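You operate a simulated robot arm through the tools that you are given. There is no shell and no other tool.

You run a simulated two-armed robot. Do the job below in one go: nothing can be reset, and whatever is moved stays where it is left.

Task
Run 0.2 litres of water from the hose into the drum.
Fine: yellow lever shut again, nozzle back in its sleeve on the board.

The check looks at the end state, three seconds after you hand in, the way a careful person would. Anything else that was tipped, shoved, dropped, spilled or broken makes it a failure.

Robot
Two 7-joint arms with fingered hands on one trunk that stands fixed in place. Base frame: the origin is at the foot of the trunk, x ahead of it, y to its left, z up. Lengths are in m, angles in degrees, forces in N, time in s.
The left shoulder is at [0.026, 0.163, 1.14], the right one opposite. Each reaches about 1.215 m from its shoulder. Payload 4 kg a hand.
The TCP of each hand is the grasp point between the finger pads, 0.036 m short of the fingertips. In the tool frame z runs along the fingers and y along their closing line. The gripper opens to 0.124 m; its body begins 0.042 m behind the TCP. The gripper is a hand of 4 fingers: y runs from the thumb to the fingers, the wrist lies at [-0.015, -0.099, -0.189] in the tool frame.
Orientation is that of the tool frame in the base frame, as a unit quaternion [w, x, y, z]. With the fingers straight down and the wrist toward the robot, the tool's x, y and z point along [0, 1, 0], [1, 0, 0] and [0, 0, -1] of the base frame.

Tools
- The arms move only by the tool servo_tool. It takes "left_targets", "right_targets" or both (then of equal length, played together; a hand with none holds still); each is a list of rows, each an object (a shift or turn left out is 0) with "translation": the shift along the tool's x, y, z in m, a list of three; "rot": the turn, a rotation vector about the tool's x, y, z in degrees, a list of three. In form: [{"translation": [x, y, z], "rot": [rx, ry, rz]}, ...]. A call has 1 to 20 rows; each row is the pose to reach, as a shift and turn from the pose commanded when the call began, along the tool's axes at that moment. Rows are played at 5 a second. More than 0.05 m and 8.6 degrees between two rows, and nothing of the call is played. A pose out of reach is approached as far as the arm can. The call stops where the force on the tool passes 60 N (or 10 N more than at its start, if that is more) or the arm is blocked; 0.2 s more then pass. In this call time passes only in rows, and 0.2 s behind the last. It gives the time, the measured TCP pose, the force on the tool (base axes), the opening and the grip force at its end, in the units of the frame above (readings bear some noise), with the torque about the TCP (base axes, N m) and any sound that the robot's microphone picked up, and new pictures: "pictures" is both (left out), scene, wrist or none (wrist: the cameras of the hands that moved).
- Cameras (640 x 400 px; columns grow to the right, rows downward): "scene" is now at [0.105, 0.0454, 1.4237]; the picture's right is [0.52, -0.86, -0.04], its down [-0.05, 0.02, -1.00] and it looks along [0.86, 0.52, -0.03] (base axes); focal length 277 px, centre (320, 200). "left" rides on the left gripper at [-0.075, -0.086, -0.123] in its tool frame; the picture's right is [-0.70, -0.34, 0.63], its down [0.65, -0.68, 0.35] and it looks along [0.31, 0.65, 0.69] (tool axes); focal length 275 px, centre (320, 200). "right" rides on the right gripper at [0.075, -0.086, -0.123] in its tool frame; the picture's right is [-0.70, 0.34, -0.63], its down [-0.64, -0.68, 0.35] and it looks along [-0.32, 0.65, 0.69] (tool axes); focal length 275 px, centre (320, 200). There is no depth. A picture from a camera that has moved, and an enlarged one, comes with that camera's place and axes in the base frame and with its lens.
- raise_lower(by): moves the trunk up (or, below 0, down) by that many m; the arms and the scene camera ride with it, the base frame stays. It gives what a move gives, with no picture.
- move_fingers(index, middle, ring, thumb_bend, thumb_turn, hand): sets how far each is bent, from 0 (flat) to 100 (curled in); at 30 the hand is open as for a grip, at 70 the pads meet at the TCP. One left out holds its place. A second passes; each finger stops where it meets its share of the squeeze, and holds until it gets a number again. It is the only way to open and close the hand. It gives what a move gives, with no picture; readings hold the bend of each and the force on the fingers (four entries, about 0 where the hand has none), thumb and palm. thumb_turn goes from beside the hand (0) to across from the fingers (100), as for a grip.
- turn_head(pan, tilt): turns the head with the scene camera to pan (to the left, within 86 degrees either way) and tilt (down, from -29 to 69), counted from straight ahead of the robot (the tilt from the chest, where the trunk bows). It gives what a move gives, and a new picture of the scene camera.
- zoom(camera, box): a new picture of the part [left, top, right, bottom] of that camera's present view, enlarged. It takes no simulated time.
- job_done(): hands the job in; it is judged then, once.

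Places have to be worked out from the pictures, the camera data and where the tool is seen. Open the grippers and draw the arms clear of the work before you hand the job in, unless the task says otherwise.

The tools are called by a JSON object that holds its "op" and its "data". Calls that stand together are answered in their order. servo_tool: Moves the arms, as the interface text tells. Its arguments: {"type":"object","properties":{"left_targets":{"type":"array","items":{"type":"object","properties":{"translation":{"type":"array","items":{"type":"number"}},"rot":{"type":"array","items":{"type":"number"}}}}},"right_targets":{"type":"array","items":{"type":"object","properties":{"translation":{"type":"array","items":{"type":"number"}},"rot":{"type":"array","items":{"type":"number"}}}}},"pictures":{"type":"string","enum":["both","scene","wrist","none"]}},"required":[]} The other tools are called the same way: raise_lower (by) moves the trunk up or down; move_fingers (index, middle, ring, thumb_bend, thumb_turn, hand) moves the fingers one by one; turn_head (pan, tilt) turns the head that bears the scene camera; zoom (camera, box) takes an enlarged picture of a part of a camera's view; job_done () hands the job in.

At the start:

```text
t: 0.0
left_tcp_pos: [0.5298, 0.4297, 1.453]
left_orientation: [0.0, 0.706, 0.708, 0.0]
left_force: [-0.2, -0.6, 0.0]
left_torque: [-0.02, 0.0, -0.03]
left_opening: 0.124
left_grip_force: 0.0
left_shape: jaw
left_bend: [30.0, 30.0, 30.0, 30.0, 98.0]
left_finger forces: [0.0, 0.1, 0.0, 0.0, 0.1, 0.0]
right_tcp_pos: [0.7855, -0.0872, 1.5062]
right_orientation: [0.0, 0.707, 0.707, 0.0]
right_force: [0.5, -0.3, -0.4]
right_torque: [0.0, 0.01, 0.0]
right_opening: 0.1235
right_grip_force: 0.0
right_shape: jaw
right_bend: [30.0, 30.0, 30.0, 30.0, 98.0]
right_finger forces: [0.0, 0.1, 0.1, 0.0, 0.1, 0.0]
trunk travel left (down, up): [-0.3, 0.178]
head pan, tilt (commanded): [31.1, -1.9]
```

scene: 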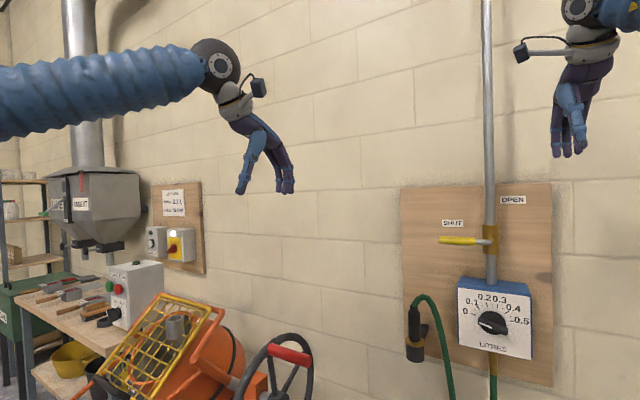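
right: 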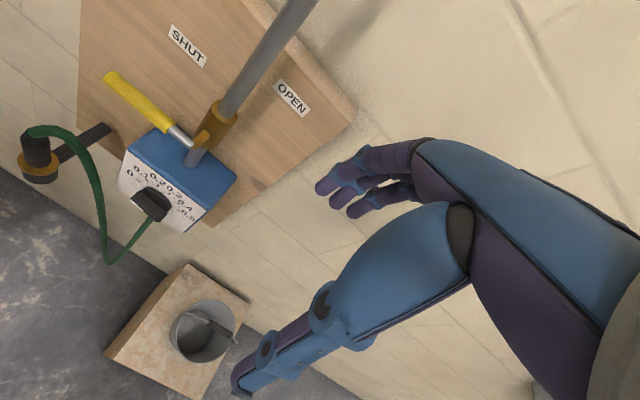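
left: 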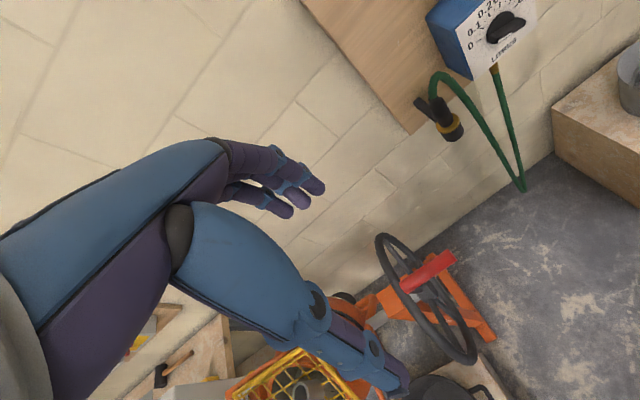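

The pictures show a board with a yellow lever, a litre dial, and a hose with a nozzle in a sleeve; an orange mixer drum is to the left. I look around more with the head before moving anything.

{"op": "turn_head", "data": {"pan": 31, "tilt": 30}}

{"op": "zoom", "data": {"camera": "scene", "box": [380, 160, 580, 400]}}

```text
t: 1.0
left_tcp_pos: [0.5297, 0.4292, 1.4527]
left_orientation: [0.0, 0.707, 0.708, -0.001]
left_force: [0.1, -0.2, 0.6]
left_torque: [0.01, -0.01, 0.01]
left_opening: 0.1236
left_grip_force: 0.1
left_shape: jaw
left_bend: [30.0, 30.0, 30.0, 30.0, 98.0]
left_finger forces: [0.1, 0.0, 0.1, 0.0, 0.0, 0.0]
right_tcp_pos: [0.7859, -0.0872, 1.5055]
right_orientation: [-0.001, 0.707, 0.707, 0.0]
right_force: [-0.3, -0.2, 0.8]
right_torque: [0.02, 0.02, 0.0]
right_opening: 0.1236
right_grip_force: 0.2
right_shape: jaw
right_bend: [30.0, 30.0, 30.0, 30.0, 98.0]
right_finger forces: [0.0, 0.1, 0.0, 0.0, 0.0, 0.0]
trunk travel left (down, up): [-0.3, 0.178]
head pan, tilt (commanded): [31.0, 30.0]
camera scene: at [0.1023, 0.0459, 1.3724], right [0.51, -0.86, -0.04], down [-0.49, -0.26, -0.83], along [0.7, 0.45, -0.56], focal length 277 px, centre (320, 200)
```

scene: 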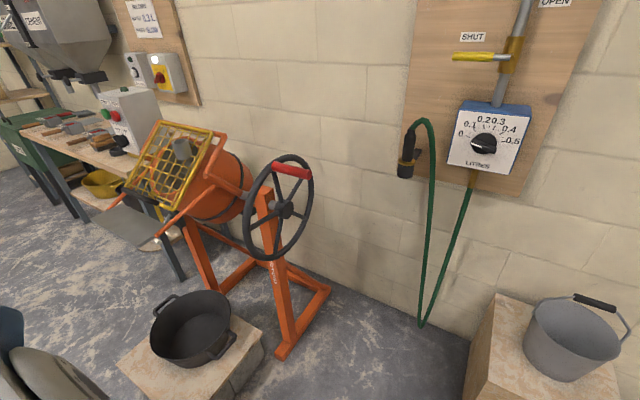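

```text
1.67 times, centred on (480, 280) of scene
camera zoom: at [0.1023, 0.0459, 1.3724], right [0.51, -0.86, -0.04], down [-0.49, -0.26, -0.83], along [0.7, 0.45, -0.56], focal length 462 px, centre (53, 67)
```

zoom: 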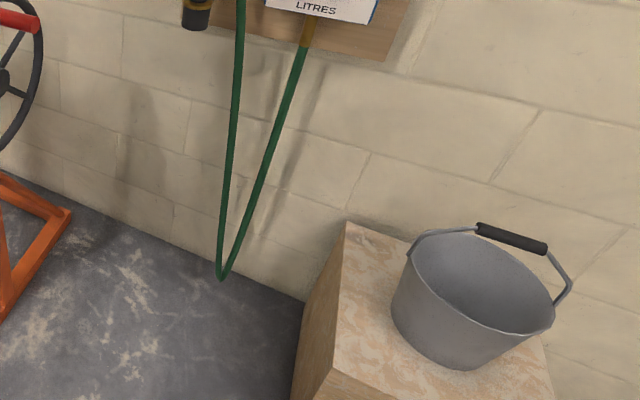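

The head picture now shows the whole station. I zoom in on the nozzle and board, the dial, and the drum mouth.

{"op": "zoom", "data": {"camera": "scene", "box": [380, 0, 580, 200]}}

{"op": "zoom", "data": {"camera": "scene", "box": [110, 90, 330, 300]}}

{"op": "zoom", "data": {"camera": "scene", "box": [100, 0, 240, 140]}}

{"op": "zoom", "data": {"camera": "scene", "box": [440, 90, 540, 190]}}

{"op": "zoom", "data": {"camera": "right", "box": [0, 0, 320, 280]}}

{"op": "zoom", "data": {"camera": "left", "box": [360, 0, 560, 200]}}

```text
2.00 times, centred on (480, 100) of scene
camera zoom: at [0.1023, 0.0459, 1.3724], right [0.51, -0.86, -0.04], down [-0.49, -0.26, -0.83], along [0.7, 0.45, -0.56], focal length 554 px, centre (0, 400)
```

zoom: 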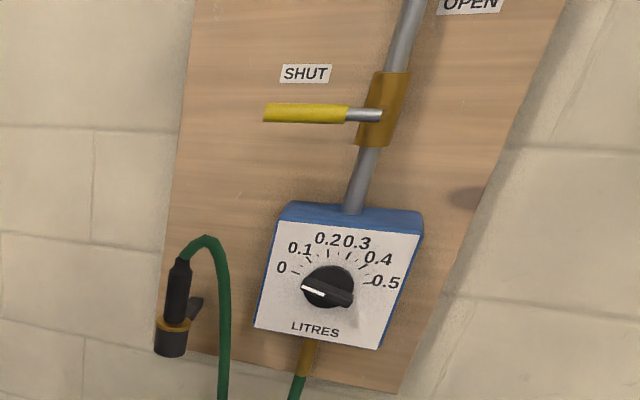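

```text
1.90 times, centred on (220, 195) of scene
camera zoom: at [0.1023, 0.0459, 1.3724], right [0.51, -0.86, -0.04], down [-0.49, -0.26, -0.83], along [0.7, 0.45, -0.56], focal length 528 px, centre (510, 210)
```

zoom: 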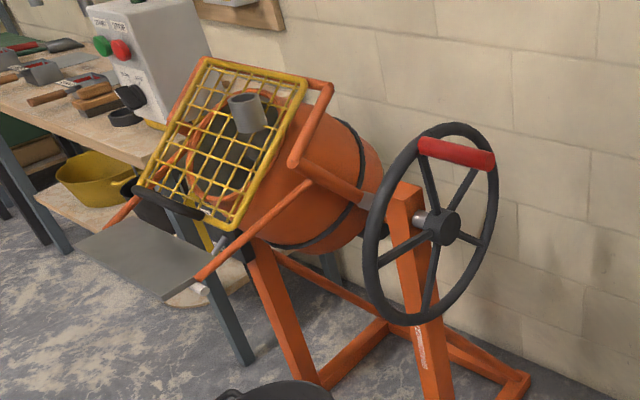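

```text
2.86 times, centred on (170, 70) of scene
camera zoom: at [0.1023, 0.0459, 1.3724], right [0.51, -0.86, -0.04], down [-0.49, -0.26, -0.83], along [0.7, 0.45, -0.56], focal length 792 px, centre (749, 571)
```

zoom: 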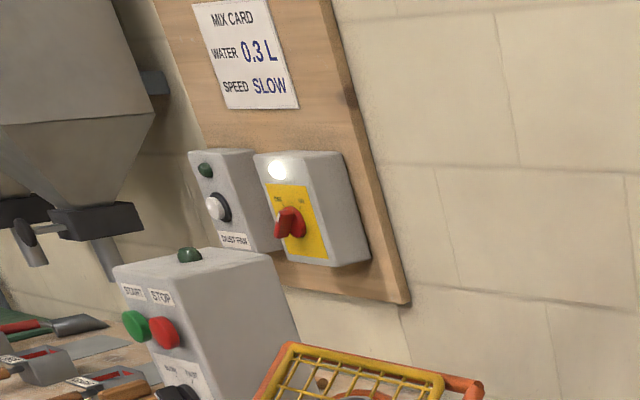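

```text
4.00 times, centred on (490, 140) of scene
camera zoom: at [0.1023, 0.0459, 1.3724], right [0.51, -0.86, -0.04], down [-0.49, -0.26, -0.83], along [0.7, 0.45, -0.56], focal length 1108 px, centre (-360, 440)
```

zoom: 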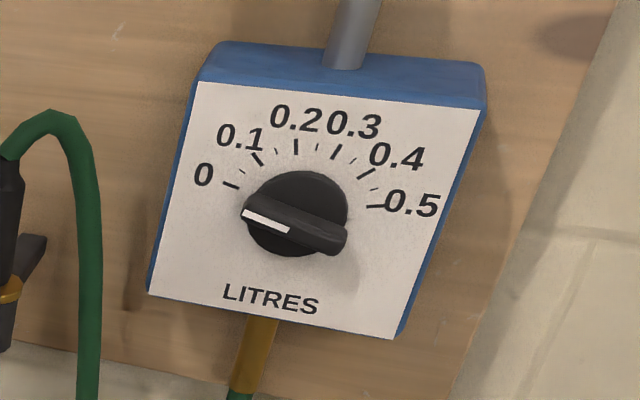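

```text
1.43 times, centred on (160, 140) of right
camera zoom: at [0.7001, -0.0121, 1.6291], right [0.34, -0.7, 0.63], down [-0.68, -0.64, -0.35], along [0.65, -0.32, -0.69], focal length 393 px, centre (549, 286)
```

zoom: 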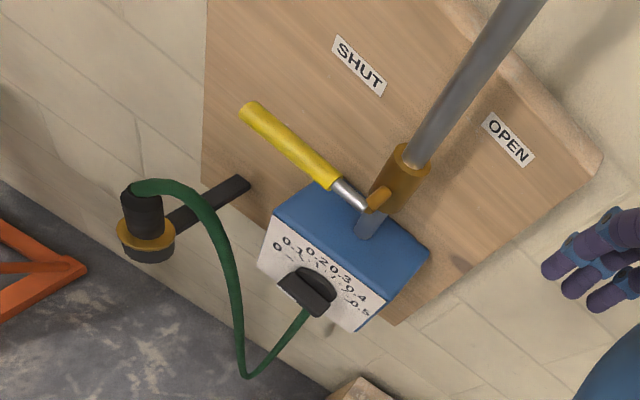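

```text
2.00 times, centred on (460, 100) of left
camera zoom: at [0.4451, 0.355, 1.5767], right [-0.34, -0.7, -0.63], down [-0.68, 0.64, -0.35], along [0.65, 0.32, -0.69], focal length 551 px, centre (40, 400)
```

zoom: 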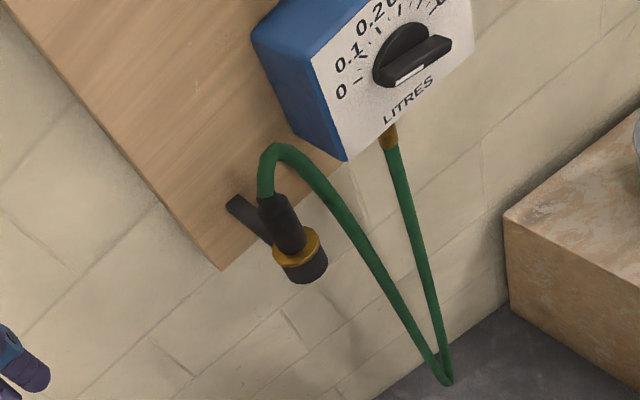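

The nozzle collar triangulates to about (0.893, 0.231, 0.987), the lever pivot to (0.965, 0.04, 1.27), and the knob to (0.924, 0.043, 1.065). I turn the head towards the drum for a better look at its mouth.

{"op": "turn_head", "data": {"pan": 58, "tilt": 22}}

{"op": "zoom", "data": {"camera": "scene", "box": [260, 100, 460, 225]}}

{"op": "zoom", "data": {"camera": "left", "box": [200, 240, 500, 400]}}

```text
t: 1.9
left_tcp_pos: [0.5313, 0.4297, 1.4531]
left_orientation: [0.0, 0.707, 0.707, 0.0]
left_force: [0.3, -0.3, 0.0]
left_torque: [-0.02, 0.04, -0.02]
left_opening: 0.1234
left_grip_force: 0.0
left_shape: jaw
left_bend: [30.0, 30.0, 30.0, 30.0, 98.0]
left_finger forces: [0.0, 0.1, 0.0, 0.0, 0.0, 0.0]
right_tcp_pos: [0.7873, -0.0877, 1.5056]
right_orientation: [0.0, 0.707, 0.707, 0.0]
right_force: [-0.8, 0.3, 0.9]
right_torque: [-0.01, 0.01, 0.0]
right_opening: 0.1237
right_grip_force: 0.2
right_shape: jaw
right_bend: [30.0, 30.0, 30.0, 30.0, 98.0]
right_finger forces: [0.1, 0.1, 0.0, 0.0, 0.0, 0.0]
trunk travel left (down, up): [-0.3, 0.178]
head pan, tilt (commanded): [58.0, 22.0]
camera scene: at [0.0751, 0.0779, 1.3873], right [0.85, -0.53, -0.07], down [-0.27, -0.32, -0.91], along [0.46, 0.79, -0.41], focal length 277 px, centre (320, 200)
```

scene: 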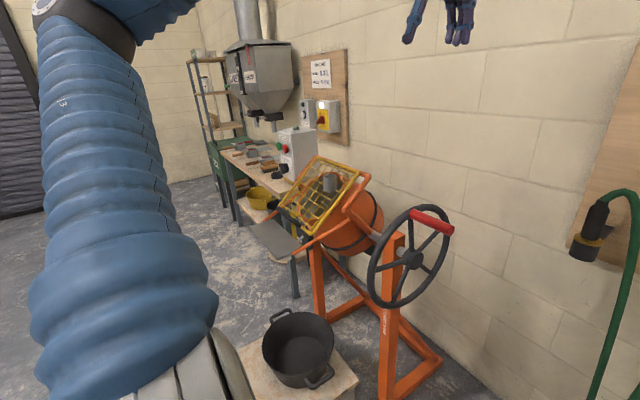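

```text
3.20 times, centred on (360, 162) of scene
camera zoom: at [0.0751, 0.0779, 1.3873], right [0.85, -0.53, -0.07], down [-0.27, -0.32, -0.91], along [0.46, 0.79, -0.41], focal length 887 px, centre (192, 320)
```

zoom: 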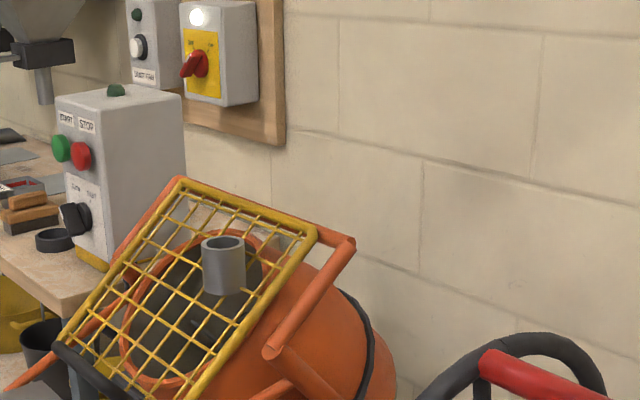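

```text
2.13 times, centred on (350, 320) of left
camera zoom: at [0.4451, 0.3549, 1.5766], right [-0.34, -0.7, -0.63], down [-0.68, 0.64, -0.35], along [0.65, 0.32, -0.69], focal length 587 px, centre (256, -56)
```

zoom: 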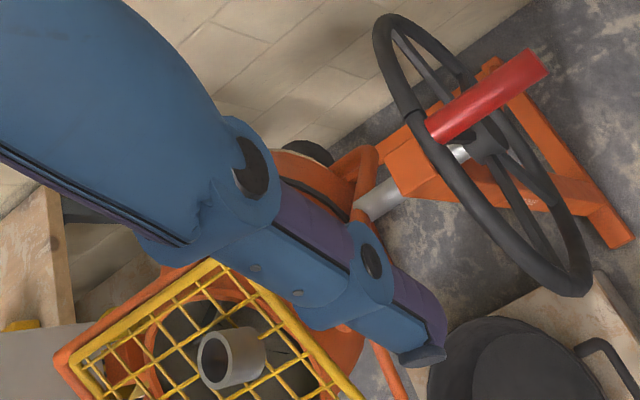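

The grey tube standing on the grille triangulates to a rim near (0.555, 0.828, 1.068), upright. Zooms look re-rendered sharply, so I turn the head to the board and zoom tightly on the knob, the nozzle and the lever.

{"op": "turn_head", "data": {"pan": 8, "tilt": 18}}

{"op": "zoom", "data": {"camera": "left", "box": [390, 60, 490, 160]}}

{"op": "zoom", "data": {"camera": "right", "box": [10, 110, 130, 190]}}

{"op": "zoom", "data": {"camera": "right", "box": [110, 130, 230, 230]}}

```text
t: 3.1
left_tcp_pos: [0.5309, 0.4293, 1.4529]
left_orientation: [0.0, 0.706, 0.708, 0.0]
left_force: [0.0, -0.3, -0.2]
left_torque: [-0.01, 0.03, 0.02]
left_opening: 0.1236
left_grip_force: 0.1
left_shape: jaw
left_bend: [30.0, 30.0, 30.0, 30.0, 98.0]
left_finger forces: [0.1, 0.1, 0.1, 0.1, 0.0, 0.1]
right_tcp_pos: [0.7861, -0.0872, 1.5055]
right_orientation: [0.0, 0.708, 0.706, 0.001]
right_force: [-0.2, -0.5, 0.1]
right_torque: [0.0, 0.02, -0.03]
right_opening: 0.1235
right_grip_force: 0.0
right_shape: jaw
right_bend: [30.0, 30.0, 30.0, 30.0, 98.0]
right_finger forces: [0.0, 0.1, 0.0, 0.1, 0.1, 0.0]
trunk travel left (down, up): [-0.3, 0.178]
head pan, tilt (commanded): [8.0, 18.0]
camera scene: at [0.1186, 0.0124, 1.3904], right [0.14, -0.99, -0.01], down [-0.38, -0.04, -0.92], along [0.91, 0.13, -0.38], focal length 277 px, centre (320, 200)
```

scene: 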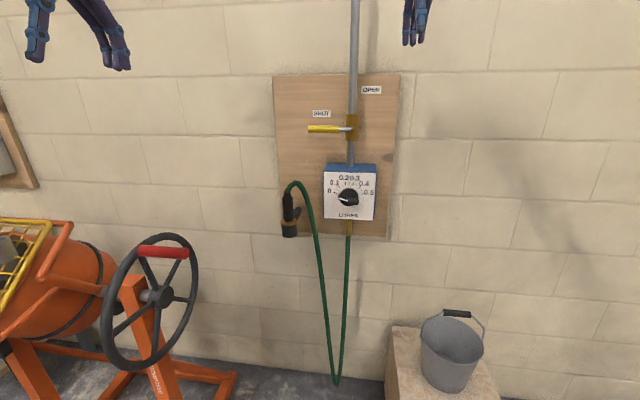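

```text
4.00 times, centred on (440, 110) of left
camera zoom: at [0.4451, 0.355, 1.5766], right [-0.34, -0.7, -0.63], down [-0.68, 0.64, -0.35], along [0.65, 0.32, -0.69], focal length 1101 px, centre (-160, 560)
```

zoom: 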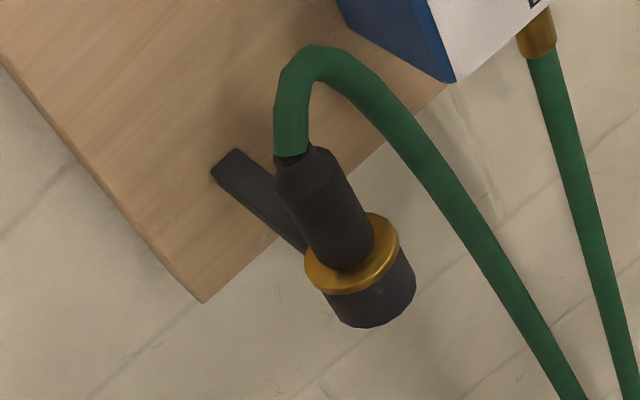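

```text
5.00 times, centred on (70, 150) of right
camera zoom: at [0.7001, -0.0121, 1.6291], right [0.34, -0.7, 0.63], down [-0.68, -0.64, -0.35], along [0.65, -0.32, -0.69], focal length 1376 px, centre (1570, 450)
```

zoom: 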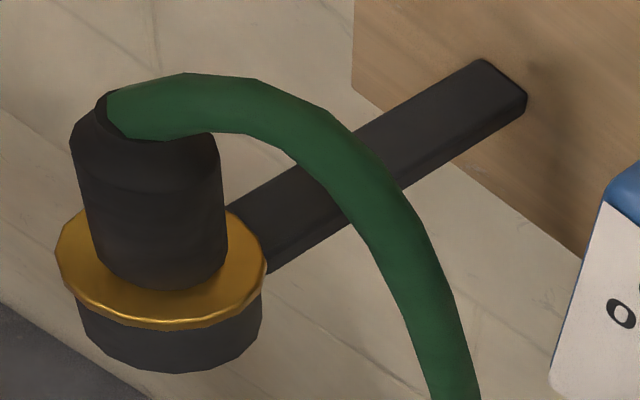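

```text
4.00 times, centred on (170, 180) of right
camera zoom: at [0.7001, -0.0121, 1.6291], right [0.34, -0.7, 0.63], down [-0.68, -0.64, -0.35], along [0.65, -0.32, -0.69], focal length 1101 px, centre (920, 280)
```

zoom: 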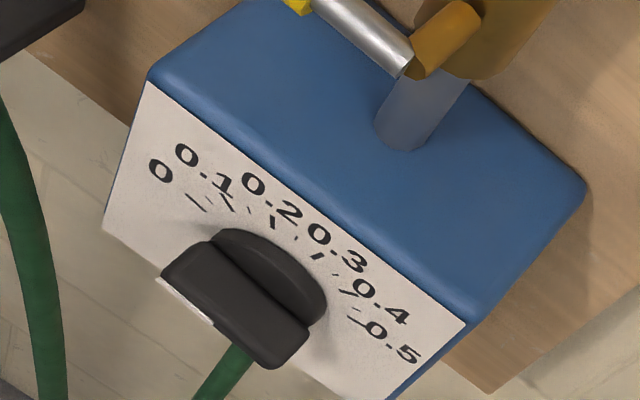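

The nozzle has a black grip above a brass flange that rests on a black cup (the sleeve) on an arm from the board. I zoom in from the head for precise measurements.

{"op": "zoom", "data": {"camera": "scene", "box": [264, 170, 328, 250]}}

{"op": "zoom", "data": {"camera": "scene", "box": [318, 160, 382, 240]}}

{"op": "zoom", "data": {"camera": "scene", "box": [300, 80, 390, 170]}}

```text
5.00 times, centred on (296, 210) of scene
camera zoom: at [0.1186, 0.0124, 1.3904], right [0.14, -0.99, -0.01], down [-0.38, -0.04, -0.92], along [0.91, 0.13, -0.38], focal length 1385 px, centre (440, 150)
```

zoom: 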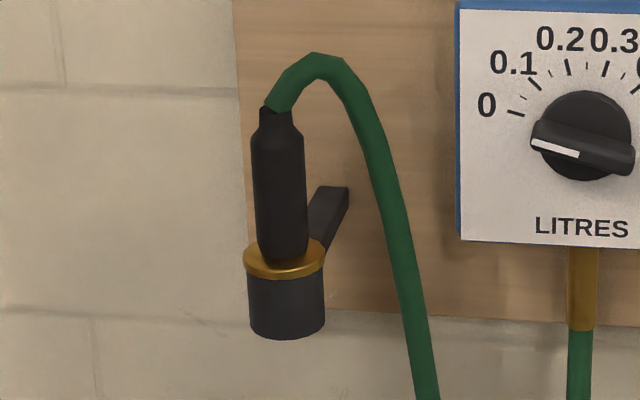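

```text
5.00 times, centred on (350, 200) of scene
camera zoom: at [0.1186, 0.0124, 1.3904], right [0.14, -0.99, -0.01], down [-0.38, -0.04, -0.92], along [0.91, 0.13, -0.38], focal length 1385 px, centre (170, 200)
```

zoom: 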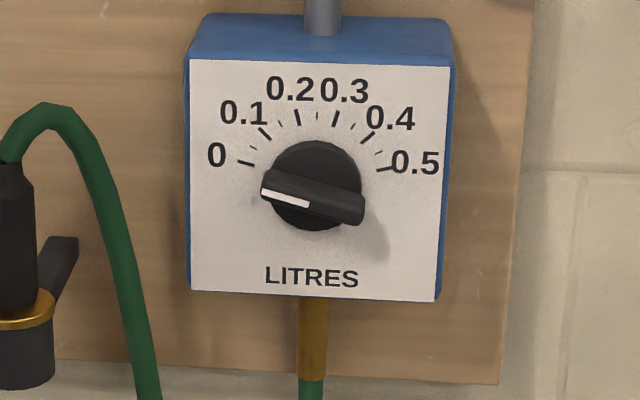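

```text
4.44 times, centred on (345, 125) of scene
camera zoom: at [0.1186, 0.0124, 1.3904], right [0.14, -0.99, -0.01], down [-0.38, -0.04, -0.92], along [0.91, 0.13, -0.38], focal length 1231 px, centre (209, 533)
```

zoom: 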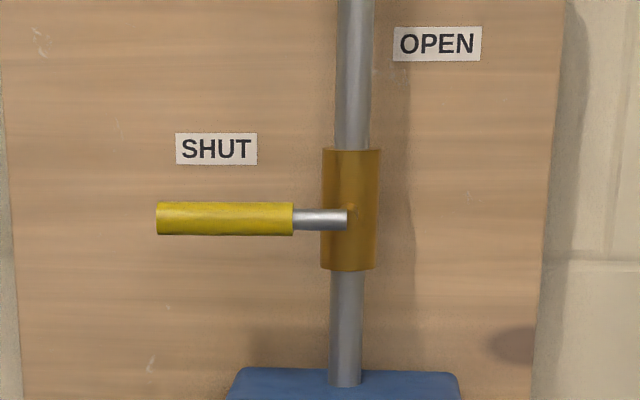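

The pointer sits at 0 (about 15° above horizontal-left); ticks are 30° apart per 0.1, so 0.2 is 60° clockwise. I bring the right hand to a fingers-forward, palm-down pose in front of the dial.

{"op": "servo_tool", "data": {"right_targets": [{"translation": [0.009, -0.002, 0.029], "rot": [-6.43, 0, 0]}, {"translation": [0.018, -0.004, 0.058], "rot": [-12.86, 0, 0]}, {"translation": [0.027, -0.006, 0.087], "rot": [-19.29, 0, 0]}, {"translation": [0.036, -0.008, 0.116], "rot": [-25.72, 0, 0]}, {"translation": [0.045, -0.01, 0.145], "rot": [-32.15, 0, 0]}, {"translation": [0.054, -0.012, 0.174], "rot": [-38.57, 0, 0]}, {"translation": [0.063, -0.014, 0.203], "rot": [-45, 0, 0]}, {"translation": [0.072, -0.016, 0.232], "rot": [-51.43, 0, 0]}, {"translation": [0.081, -0.018, 0.261], "rot": [-57.86, 0, 0]}, {"translation": [0.09, -0.02, 0.29], "rot": [-64.29, 0, 0]}, {"translation": [0.099, -0.022, 0.319], "rot": [-70.72, 0, 0]}, {"translation": [0.108, -0.024, 0.348], "rot": [-77.15, 0, 0]}, {"translation": [0.117, -0.025, 0.377], "rot": [-83.57, 0, 0]}, {"translation": [0.125, -0.026, 0.406], "rot": [-90, 0, 0]}], "pictures": "both"}}

```text
t: 6.1
left_tcp_pos: [0.5301, 0.4303, 1.4513]
left_orientation: [0.0, 0.707, 0.707, 0.0]
left_force: [-1.3, -0.1, 0.0]
left_torque: [-0.06, 0.02, 0.02]
left_opening: 0.1237
left_grip_force: 0.0
left_shape: jaw
left_bend: [30.0, 30.0, 30.0, 30.0, 98.0]
left_finger forces: [0.1, 0.0, 0.1, 0.0, 0.0, 0.0]
right_tcp_pos: [0.719, 0.0972, 1.1319]
right_orientation: [0.497, 0.519, 0.493, 0.491]
right_force: [0.8, 0.0, 0.9]
right_torque: [-0.01, 0.04, -0.04]
right_opening: 0.124
right_grip_force: 0.2
right_shape: jaw
right_bend: [30.0, 30.0, 30.0, 30.0, 98.0]
right_finger forces: [0.0, 0.1, 0.0, 0.0, 0.1, 0.1]
right hand out of reach, approached as far as the arm can: row 12, 13, 14
trunk travel left (down, up): [-0.3, 0.178]
head pan, tilt (commanded): [8.0, 18.0]
camera scene: at [0.1186, 0.014, 1.3904], right [0.14, -0.99, -0.01], down [-0.38, -0.04, -0.92], along [0.92, 0.13, -0.38], focal length 277 px, centre (320, 200)
camera right: at [0.5973, 0.1777, 1.0504], right [-0.65, -0.68, 0.34], down [0.31, -0.64, -0.7], along [0.7, -0.35, 0.63], focal length 275 px, centre (320, 200)
```

scene: 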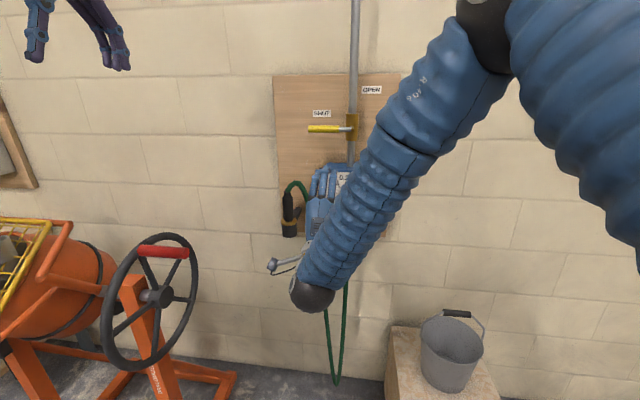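
right: 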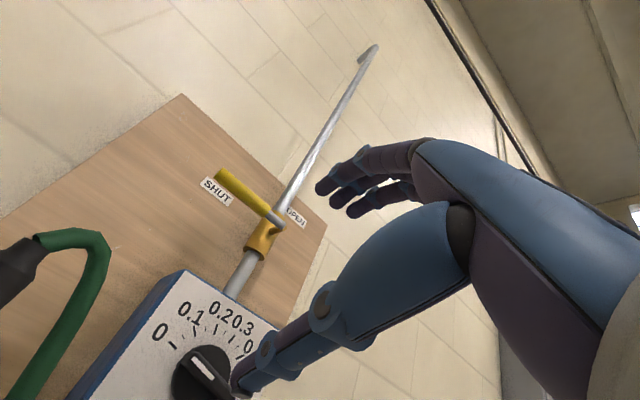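

The right wrist ran short (forearm comes steeply from above, so the wrist cannot bend far enough). Lowering the trunk will level the forearm; both hands stay clear of wheel and bench when they descend 0.25 m.

{"op": "raise_lower", "data": {"by": -0.25}}

```text
t: 8.6
left_tcp_pos: [0.5298, 0.4294, 1.2049]
left_orientation: [0.001, 0.706, 0.708, 0.002]
left_force: [1.1, -0.4, -0.4]
left_torque: [0.02, 0.0, -0.01]
left_opening: 0.1237
left_grip_force: 0.0
left_shape: jaw
left_bend: [30.0, 30.0, 30.0, 30.0, 98.0]
left_finger forces: [0.1, 0.0, 0.0, 0.0, 0.0, 0.0]
right_tcp_pos: [0.7414, 0.0952, 0.6096]
right_orientation: [0.402, 0.598, 0.572, 0.392]
right_force: [0.1, 0.6, -0.1]
right_torque: [-0.01, 0.03, -0.01]
right_opening: 0.1238
right_grip_force: 0.1
right_shape: jaw
right_bend: [30.0, 30.0, 30.0, 30.0, 98.0]
right_finger forces: [0.0, 0.1, 0.0, 0.0, 0.0, 0.0]
trunk travel left (down, up): [-0.05, 0.428]
head pan, tilt (commanded): [8.0, 18.0]
```

The right hand dropped more than the trunk did (z=0.61), so the arm kept settling. I look at the scene before moving on.

{"op": "turn_head", "data": {"pan": 8, "tilt": 25}}

{"op": "zoom", "data": {"camera": "right", "box": [0, 0, 640, 400]}}

```text
t: 9.3
left_tcp_pos: [0.5304, 0.4302, 1.2025]
left_orientation: [-0.001, 0.706, 0.708, 0.001]
left_force: [-0.2, 0.0, 0.3]
left_torque: [0.02, 0.01, 0.02]
left_opening: 0.1236
left_grip_force: 0.0
left_shape: jaw
left_bend: [30.0, 30.0, 30.0, 30.0, 98.0]
left_finger forces: [0.1, 0.1, 0.1, 0.0, 0.0, 0.0]
right_tcp_pos: [0.7404, 0.0964, 0.6074]
right_orientation: [0.401, 0.598, 0.574, 0.391]
right_force: [0.3, -0.5, 0.0]
right_torque: [0.0, 0.0, 0.0]
right_opening: 0.1239
right_grip_force: 0.0
right_shape: jaw
right_bend: [30.0, 30.0, 30.0, 30.0, 98.0]
right_finger forces: [0.1, 0.0, 0.0, 0.0, 0.0, 0.0]
trunk travel left (down, up): [-0.05, 0.428]
head pan, tilt (commanded): [8.0, 25.0]
camera scene: at [0.2618, 0.0122, 1.0503], right [0.13, -0.99, -0.06], down [-0.76, -0.06, -0.65], along [0.64, 0.13, -0.76], focal length 277 px, centre (320, 200)
```

scene: 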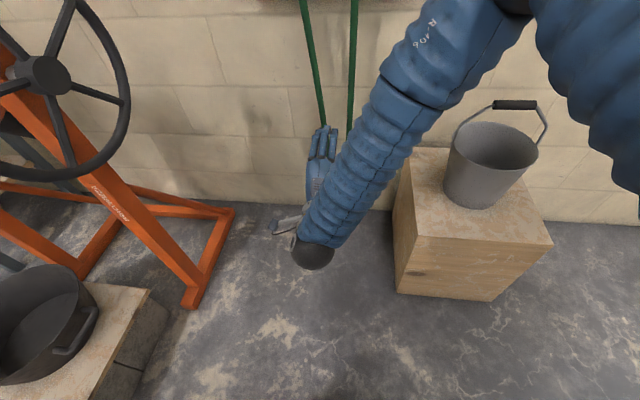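

```text
1.00 times, centred on (320, 200) of right (not enlarged: the box is as wide or as high as the picture)
camera zoom: at [0.5989, 0.1763, 0.5748], right [-0.49, -0.68, 0.54], down [0.04, -0.64, -0.77], along [0.87, -0.35, 0.34], focal length 275 px, centre (320, 200)
```

zoom: 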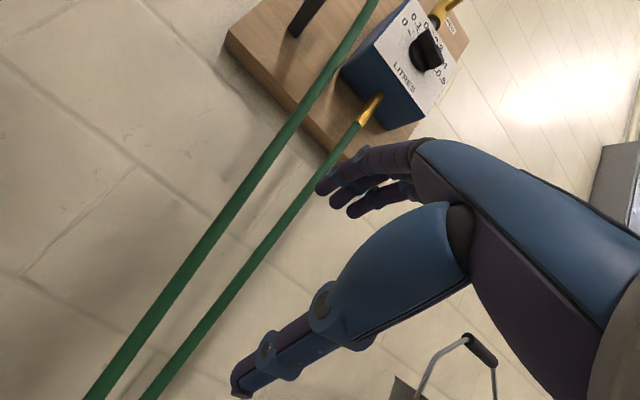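

Lowering makes the trunk bow forward, which does not help. I go back to the original trunk height and will approach the dial further out, where the forearm is flatter.

{"op": "raise_lower", "data": {"by": 0.25}}

{"op": "turn_head", "data": {"pan": 8, "tilt": 18}}

```text
t: 11.9
left_tcp_pos: [0.5313, 0.4305, 1.4514]
left_orientation: [0.0, 0.707, 0.707, 0.0]
left_force: [0.0, 0.2, 0.2]
left_torque: [-0.01, 0.02, -0.01]
left_opening: 0.1236
left_grip_force: 0.0
left_shape: jaw
left_bend: [30.0, 30.0, 30.0, 30.0, 98.0]
left_finger forces: [0.1, 0.1, 0.1, 0.1, 0.0, 0.0]
right_tcp_pos: [0.724, 0.0957, 1.1107]
right_orientation: [0.491, 0.528, 0.498, 0.482]
right_force: [-0.6, -0.9, 0.5]
right_torque: [0.01, 0.01, 0.03]
right_opening: 0.1241
right_grip_force: 0.0
right_shape: jaw
right_bend: [30.0, 30.0, 30.0, 30.0, 98.0]
right_finger forces: [0.0, 0.1, 0.1, 0.0, 0.1, 0.0]
trunk travel left (down, up): [-0.3, 0.178]
head pan, tilt (commanded): [8.0, 25.0]
```

```text
t: 12.6
left_tcp_pos: [0.5301, 0.4294, 1.4531]
left_orientation: [0.0, 0.707, 0.707, 0.001]
left_force: [-0.9, 0.1, -0.2]
left_torque: [0.02, 0.05, -0.03]
left_opening: 0.1238
left_grip_force: 0.0
left_shape: jaw
left_bend: [30.0, 30.0, 30.0, 30.0, 98.0]
left_finger forces: [0.0, 0.0, 0.0, 0.1, 0.0, 0.0]
right_tcp_pos: [0.7244, 0.0966, 1.1123]
right_orientation: [0.489, 0.528, 0.498, 0.483]
right_force: [-0.1, 0.6, -0.2]
right_torque: [-0.02, 0.02, 0.03]
right_opening: 0.1237
right_grip_force: 0.0
right_shape: jaw
right_bend: [30.0, 30.0, 30.0, 30.0, 98.0]
right_finger forces: [0.1, 0.0, 0.1, 0.0, 0.0, 0.1]
trunk travel left (down, up): [-0.3, 0.178]
head pan, tilt (commanded): [8.0, 18.0]
camera scene: at [0.1186, 0.0124, 1.3904], right [0.14, -0.99, -0.01], down [-0.38, -0.04, -0.92], along [0.91, 0.13, -0.38], focal length 277 px, centre (320, 200)
```

scene: 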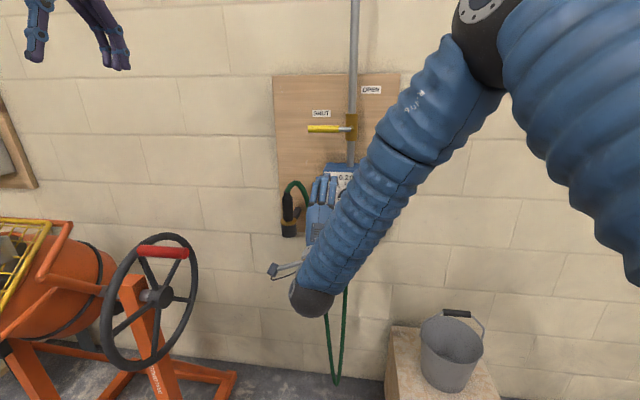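

The commanded pose now seems to be the reached one, with fingers forward and about 3° down. I move in towards the dial: 0.10 forward, lined up with the knob and rolled 15° to match the bar.

{"op": "servo_tool", "data": {"right_targets": [{"translation": [-0.011, -0.004, 0.02], "rot": [0, 0, 3]}, {"translation": [-0.022, -0.01, 0.04], "rot": [0, 0, 6]}, {"translation": [-0.034, -0.018, 0.06], "rot": [0, 0, 9]}, {"translation": [-0.045, -0.028, 0.08], "rot": [0, 0, 12]}, {"translation": [-0.057, -0.04, 0.1], "rot": [0, 0, 15]}], "pictures": "both"}}

```text
t: 13.8
left_tcp_pos: [0.5308, 0.4294, 1.4521]
left_orientation: [0.0, 0.706, 0.708, 0.001]
left_force: [0.4, -0.4, 0.3]
left_torque: [0.01, 0.02, 0.0]
left_opening: 0.1237
left_grip_force: 0.1
left_shape: jaw
left_bend: [30.0, 30.0, 30.0, 30.0, 98.0]
left_finger forces: [0.1, 0.0, 0.1, 0.0, 0.0, 0.0]
right_tcp_pos: [0.8071, 0.0567, 1.0767]
right_orientation: [0.42, 0.599, 0.419, 0.538]
right_force: [0.2, 0.4, -0.5]
right_torque: [0.0, -0.01, 0.0]
right_opening: 0.1239
right_grip_force: 0.1
right_shape: jaw
right_bend: [30.0, 30.0, 30.0, 30.0, 98.0]
right_finger forces: [0.0, 0.0, 0.0, 0.0, 0.1, 0.0]
right hand out of reach, approached as far as the arm can: row 1, 2, 3, 4, 5
trunk travel left (down, up): [-0.3, 0.178]
head pan, tilt (commanded): [8.0, 18.0]
camera scene: at [0.1195, 0.0119, 1.3903], right [0.14, -0.99, -0.01], down [-0.38, -0.04, -0.92], along [0.91, 0.13, -0.38], focal length 277 px, centre (320, 200)
camera right: at [0.6856, 0.1603, 1.0254], right [-0.66, -0.73, 0.16], down [0.27, -0.43, -0.86], along [0.7, -0.53, 0.48], focal length 275 px, centre (320, 200)
```

scene: 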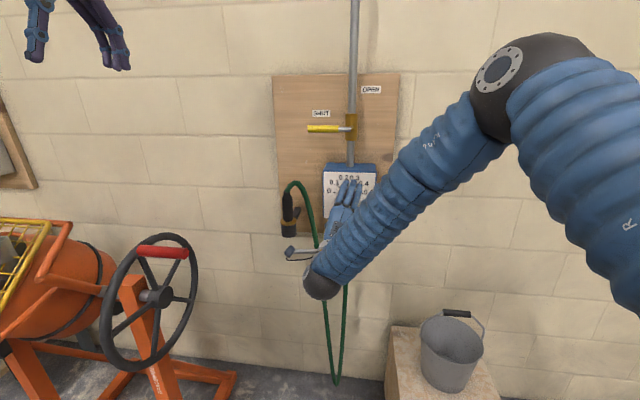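
right: 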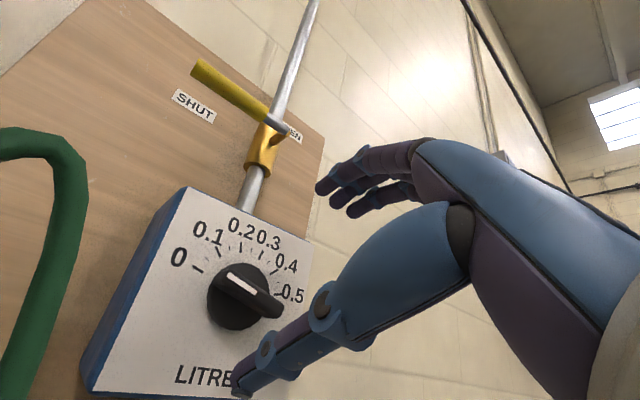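

The elbow has swung out and the hand is now rolled 17° in front of the dial at (0.807, 0.057, 1.077). I continue towards the knob with the fingers straddling it.

{"op": "servo_tool", "data": {"right_targets": [{"translation": [-0.006, -0.001, 0.02], "rot": [0, 0, 0]}, {"translation": [-0.012, -0.002, 0.04], "rot": [0, 0, 0]}, {"translation": [-0.018, -0.004, 0.06], "rot": [0, 0, 0]}], "pictures": "both"}}

{"op": "zoom", "data": {"camera": "scene", "box": [290, 150, 418, 230]}}

```text
t: 14.6
left_tcp_pos: [0.5304, 0.4304, 1.4529]
left_orientation: [0.0, 0.707, 0.707, 0.0]
left_force: [-0.1, 0.1, -0.3]
left_torque: [-0.01, 0.0, 0.03]
left_opening: 0.1239
left_grip_force: 0.1
left_shape: jaw
left_bend: [30.0, 30.0, 30.0, 30.0, 98.0]
left_finger forces: [0.0, 0.0, 0.0, 0.1, 0.1, 0.0]
right_tcp_pos: [0.8504, 0.0652, 1.0855]
right_orientation: [0.419, 0.604, 0.417, 0.535]
right_force: [-0.2, -0.5, 0.2]
right_torque: [0.02, 0.02, -0.01]
right_opening: 0.1239
right_grip_force: 0.1
right_shape: jaw
right_bend: [30.0, 30.0, 30.0, 30.0, 98.0]
right_finger forces: [0.1, 0.1, 0.1, 0.1, 0.0, 0.0]
right hand out of reach, approached as far as the arm can: row 1, 2, 3
trunk travel left (down, up): [-0.3, 0.178]
head pan, tilt (commanded): [8.0, 18.0]
camera scene: at [0.1189, 0.0125, 1.3904], right [0.14, -0.99, -0.01], down [-0.38, -0.04, -0.92], along [0.91, 0.13, -0.38], focal length 277 px, centre (320, 200)
camera right: at [0.7292, 0.1701, 1.0363], right [-0.67, -0.73, 0.16], down [0.25, -0.43, -0.87], along [0.7, -0.54, 0.47], focal length 275 px, centre (320, 200)
```

scene: 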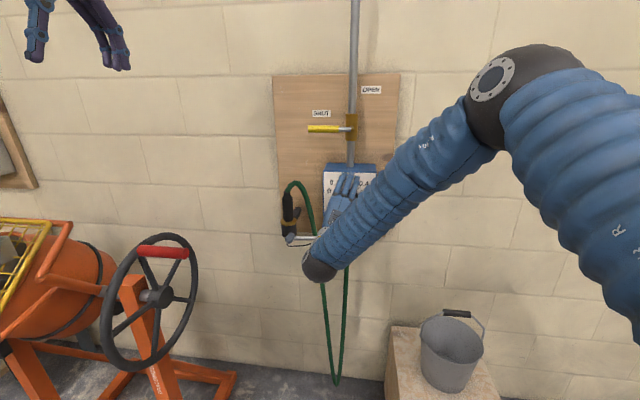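
right: 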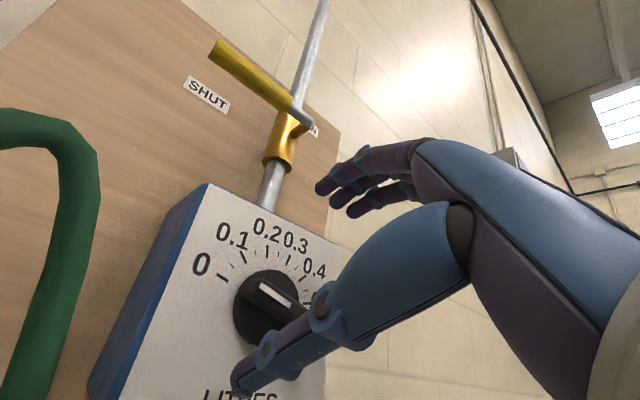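

```text
5.00 times, centred on (354, 190) of scene
camera zoom: at [0.1189, 0.0125, 1.3904], right [0.14, -0.99, -0.01], down [-0.38, -0.04, -0.92], along [0.91, 0.13, -0.38], focal length 1385 px, centre (150, 250)
```

zoom: 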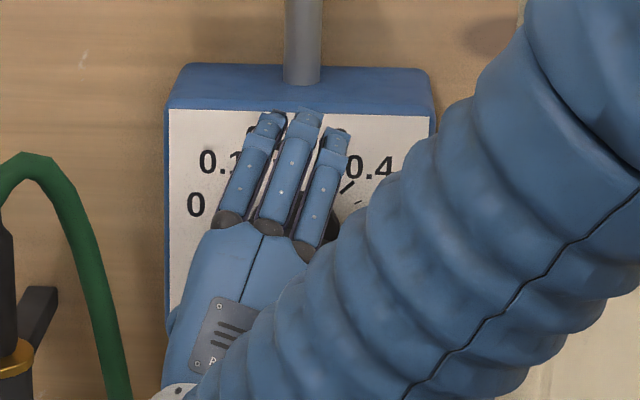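

The IK drifts to +y at this roll, so a wrist limit is active. I test whether more roll (towards thumb-up) frees the arm, after backing off slightly.

{"op": "servo_tool", "data": {"right_targets": [{"translation": [0, 0, -0.02], "rot": [0, 0, 6]}, {"translation": [-0.005, 0, -0.03], "rot": [0, 0, 12]}, {"translation": [-0.01, 0, -0.03], "rot": [0, 0, 18]}, {"translation": [-0.015, 0, -0.03], "rot": [0, 0, 24]}, {"translation": [-0.02, 0, -0.03], "rot": [0, 0, 30]}], "pictures": "scene"}}

```text
t: 15.8
left_tcp_pos: [0.5306, 0.4298, 1.4521]
left_orientation: [0.0, 0.706, 0.708, 0.0]
left_force: [0.6, 0.1, -0.1]
left_torque: [0.01, -0.02, -0.01]
left_opening: 0.1236
left_grip_force: 0.0
left_shape: jaw
left_bend: [30.0, 30.0, 30.0, 30.0, 98.0]
left_finger forces: [0.0, 0.0, 0.0, 0.0, 0.0, 0.1]
right_tcp_pos: [0.8194, 0.0492, 1.0818]
right_orientation: [0.268, 0.679, 0.257, 0.633]
right_force: [0.6, -0.4, 0.1]
right_torque: [-0.04, 0.02, -0.01]
right_opening: 0.1238
right_grip_force: 0.0
right_shape: jaw
right_bend: [30.0, 30.0, 30.0, 30.0, 98.0]
right_finger forces: [0.1, 0.0, 0.0, 0.1, 0.0, 0.0]
trunk travel left (down, up): [-0.3, 0.178]
head pan, tilt (commanded): [8.0, 18.0]
camera scene: at [0.1187, 0.0122, 1.3904], right [0.14, -0.99, -0.01], down [-0.38, -0.04, -0.92], along [0.92, 0.13, -0.38], focal length 277 px, centre (320, 200)
```

scene: 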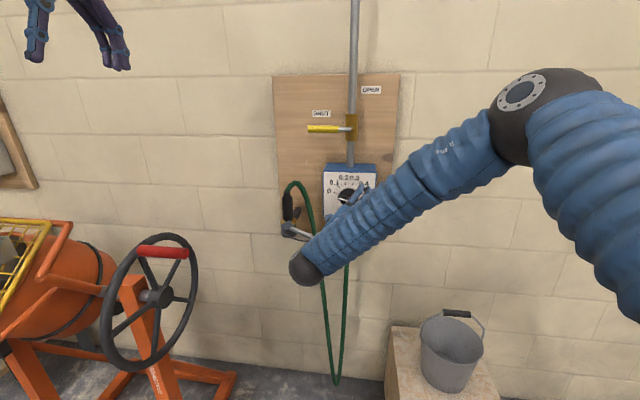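

At 46° roll the arm is fully in reach, so I'll grip at about 36° roll, let the closing fingers align the bar, and then roll on to 0.2. The knob axis is at y=0.0365, z=1.060 with the bar front near x=0.92; I move in to x=0.87.

{"op": "servo_tool", "data": {"right_targets": [{"translation": [-0.006, -0.002, 0.013], "rot": [0, 0, -3]}, {"translation": [-0.011, -0.003, 0.026], "rot": [0, 0, -6]}, {"translation": [-0.016, -0.004, 0.039], "rot": [0, 0, -9]}, {"translation": [-0.021, -0.005, 0.052], "rot": [0, 0, -11]}], "pictures": "both"}}

{"op": "zoom", "data": {"camera": "scene", "box": [290, 150, 418, 230]}}

```text
t: 16.8
left_tcp_pos: [0.5306, 0.4299, 1.4521]
left_orientation: [0.0, 0.707, 0.707, 0.001]
left_force: [0.6, -0.1, -0.5]
left_torque: [-0.02, 0.02, 0.03]
left_opening: 0.1238
left_grip_force: 0.2
left_shape: jaw
left_bend: [30.0, 30.0, 30.0, 30.0, 98.0]
left_finger forces: [0.1, 0.1, 0.0, 0.0, 0.1, 0.0]
right_tcp_pos: [0.8696, 0.0355, 1.0587]
right_orientation: [0.327, 0.651, 0.322, 0.605]
right_force: [-0.1, 1.4, -0.2]
right_torque: [0.01, 0.01, 0.01]
right_opening: 0.1241
right_grip_force: 0.0
right_shape: jaw
right_bend: [30.0, 30.0, 30.0, 30.0, 98.0]
right_finger forces: [0.0, 0.1, 0.1, 0.1, 0.0, 0.1]
trunk travel left (down, up): [-0.3, 0.178]
head pan, tilt (commanded): [8.0, 18.0]
camera scene: at [0.1191, 0.0121, 1.3904], right [0.14, -0.99, -0.01], down [-0.38, -0.04, -0.92], along [0.91, 0.13, -0.38], focal length 277 px, centre (320, 200)
camera right: at [0.7494, 0.1509, 1.0384], right [-0.67, -0.74, -0.09], down [0.29, -0.14, -0.95], along [0.69, -0.66, 0.31], focal length 275 px, centre (320, 200)
```

scene: 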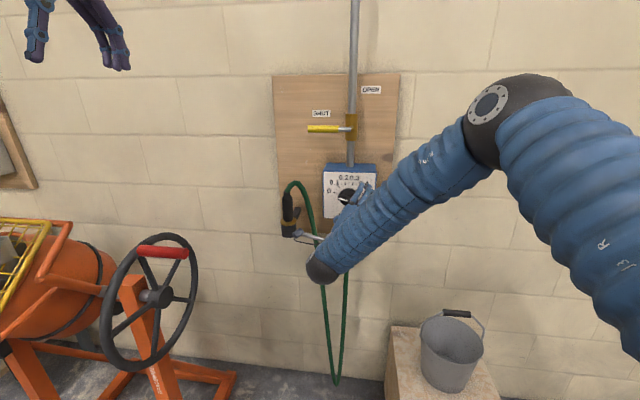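
right: 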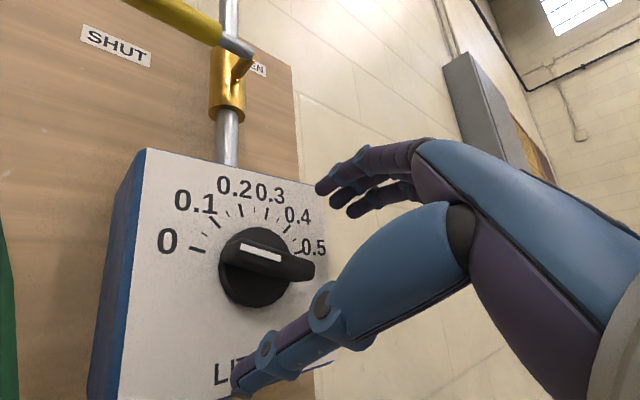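

```text
5.00 times, centred on (354, 190) of scene
camera zoom: at [0.1191, 0.0121, 1.3904], right [0.14, -0.99, -0.01], down [-0.38, -0.04, -0.92], along [0.91, 0.13, -0.38], focal length 1385 px, centre (150, 250)
```

zoom: 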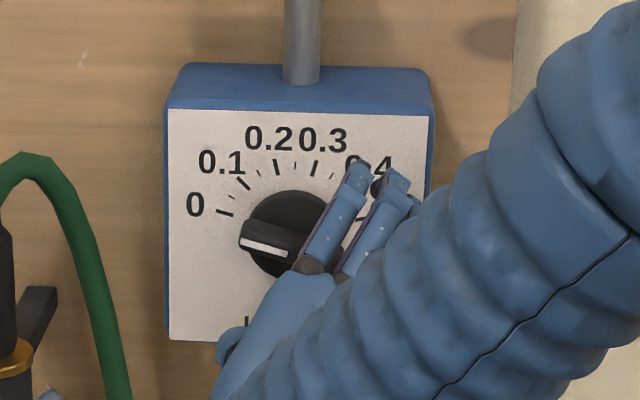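

The hand straddles the knob at 35° roll with no reach problem. I go forward to x≈0.896 and then begin closing.

{"op": "servo_tool", "data": {"right_targets": [{"translation": [0, 0.001, 0.013], "rot": [0, 0, 0]}, {"translation": [0, 0.001, 0.026], "rot": [0, 0, 0]}], "pictures": "none"}}

{"op": "move_fingers", "data": {"hand": "right", "index": 50, "middle": 50, "ring": 50, "thumb_bend": 50, "thumb_turn": 98}}

{"op": "zoom", "data": {"camera": "scene", "box": [310, 160, 390, 220]}}

{"op": "zoom", "data": {"camera": "right", "box": [120, 140, 400, 400]}}

```text
t: 17.4
left_tcp_pos: [0.5295, 0.4287, 1.4527]
left_orientation: [-0.001, 0.707, 0.707, 0.0]
left_force: [0.1, 0.5, 0.0]
left_torque: [0.0, 0.01, 0.01]
left_opening: 0.1236
left_grip_force: 0.1
left_shape: jaw
left_bend: [30.0, 30.0, 30.0, 30.0, 98.0]
left_finger forces: [0.0, 0.0, 0.0, 0.0, 0.0, 0.1]
right_tcp_pos: [0.8962, 0.033, 1.0577]
right_orientation: [0.327, 0.651, 0.322, 0.604]
right_force: [-0.3, -0.3, -0.1]
right_torque: [0.04, 0.04, 0.0]
right_opening: 0.1238
right_grip_force: 0.0
right_shape: jaw
right_bend: [30.0, 30.0, 30.0, 30.0, 98.0]
right_finger forces: [0.0, 0.1, 0.0, 0.0, 0.0, 0.0]
trunk travel left (down, up): [-0.3, 0.178]
head pan, tilt (commanded): [8.0, 18.0]
```

```text
t: 18.4
left_tcp_pos: [0.531, 0.4291, 1.4533]
left_orientation: [0.0, 0.707, 0.708, 0.001]
left_force: [-0.2, -0.4, -1.0]
left_torque: [0.03, 0.0, 0.01]
left_opening: 0.1236
left_grip_force: 0.0
left_shape: jaw
left_bend: [30.0, 30.0, 30.0, 30.0, 98.0]
left_finger forces: [0.1, 0.1, 0.1, 0.0, 0.0, 0.0]
right_tcp_pos: [0.8955, 0.0343, 1.058]
right_orientation: [0.327, 0.65, 0.323, 0.605]
right_force: [0.6, 0.9, -0.1]
right_torque: [-0.01, 0.03, -0.01]
right_opening: 0.0623
right_grip_force: 0.1
right_shape: fingers
right_bend: [50.0, 50.0, 50.0, 50.0, 98.0]
right_finger forces: [0.0, 0.1, 0.0, 0.1, 0.0, 0.1]
trunk travel left (down, up): [-0.3, 0.178]
head pan, tilt (commanded): [8.0, 18.0]
```

```text
6.67 times, centred on (350, 190) of scene
camera zoom: at [0.1186, 0.0124, 1.3904], right [0.14, -0.99, -0.01], down [-0.38, -0.04, -0.92], along [0.92, 0.13, -0.38], focal length 1847 px, centre (120, 267)
```

zoom: 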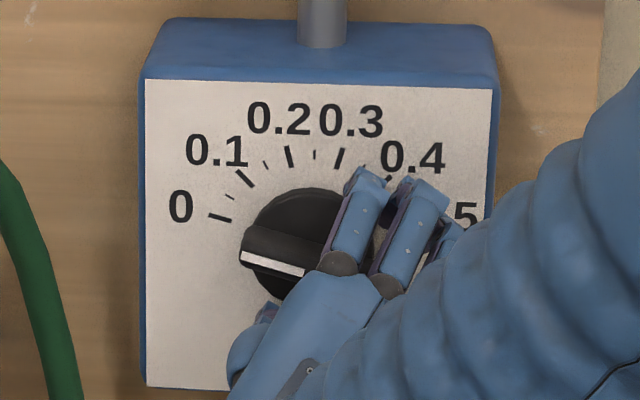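

```text
1.54 times, centred on (260, 270) of right
camera zoom: at [0.7752, 0.1492, 1.0382], right [-0.67, -0.74, -0.09], down [0.29, -0.14, -0.95], along [0.69, -0.66, 0.31], focal length 424 px, centre (412, 92)
```

zoom: 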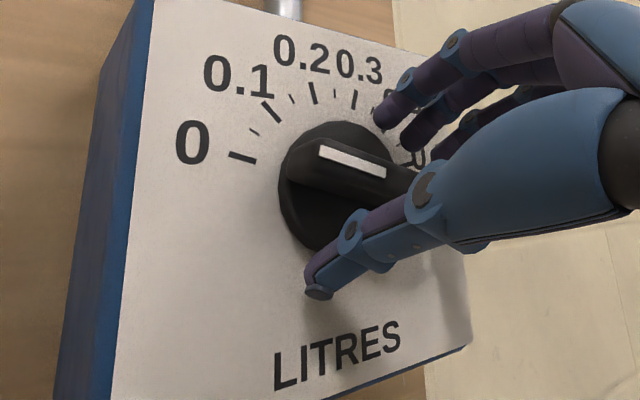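

Thumb lies under the pointer half and fingers above the other half, both would turn the bar clockwise. I close further in small steps while watching.

{"op": "move_fingers", "data": {"hand": "right", "index": 60, "middle": 60, "ring": 60, "thumb_bend": 60}}

{"op": "zoom", "data": {"camera": "right", "box": [120, 140, 400, 400]}}

{"op": "zoom", "data": {"camera": "scene", "box": [310, 160, 390, 220]}}

```text
t: 19.4
left_tcp_pos: [0.5295, 0.4293, 1.4522]
left_orientation: [0.0, 0.707, 0.707, -0.001]
left_force: [-0.5, 0.0, 0.3]
left_torque: [0.03, -0.02, -0.04]
left_opening: 0.1238
left_grip_force: 0.2
left_shape: jaw
left_bend: [30.0, 30.0, 30.0, 30.0, 98.0]
left_finger forces: [0.1, 0.0, 0.0, 0.2, 0.0, 0.1]
right_tcp_pos: [0.8949, 0.0333, 1.059]
right_orientation: [0.327, 0.651, 0.322, 0.605]
right_force: [-4.0, -3.4, 2.6]
right_torque: [0.06, -0.24, -0.17]
right_opening: 0.0396
right_grip_force: 4.5
right_shape: fingers
right_bend: [57.0, 58.0, 60.0, 60.0, 99.0]
right_finger forces: [4.0, 2.3, 0.0, 0.0, 1.4, 0.0]
trunk travel left (down, up): [-0.3, 0.178]
head pan, tilt (commanded): [8.0, 18.0]
```

```text
1.54 times, centred on (260, 270) of right
camera zoom: at [0.7748, 0.1487, 1.0388], right [-0.67, -0.74, -0.09], down [0.29, -0.14, -0.95], along [0.69, -0.66, 0.31], focal length 424 px, centre (412, 92)
```

zoom: 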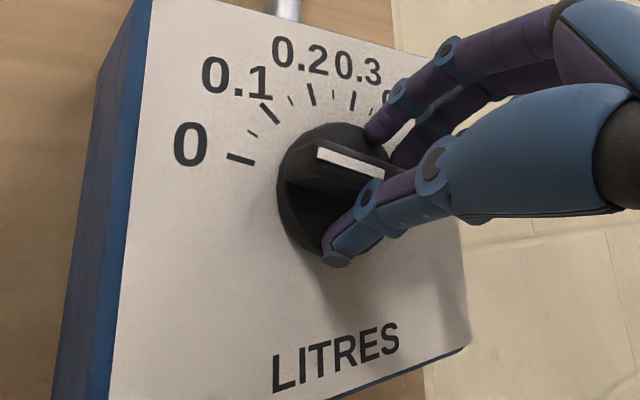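

```text
6.67 times, centred on (350, 190) of scene
camera zoom: at [0.118, 0.012, 1.3905], right [0.14, -0.99, -0.01], down [-0.38, -0.04, -0.92], along [0.92, 0.13, -0.38], focal length 1847 px, centre (120, 267)
```

zoom: 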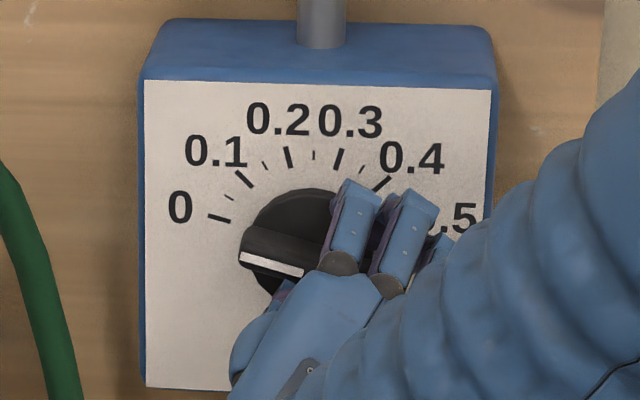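

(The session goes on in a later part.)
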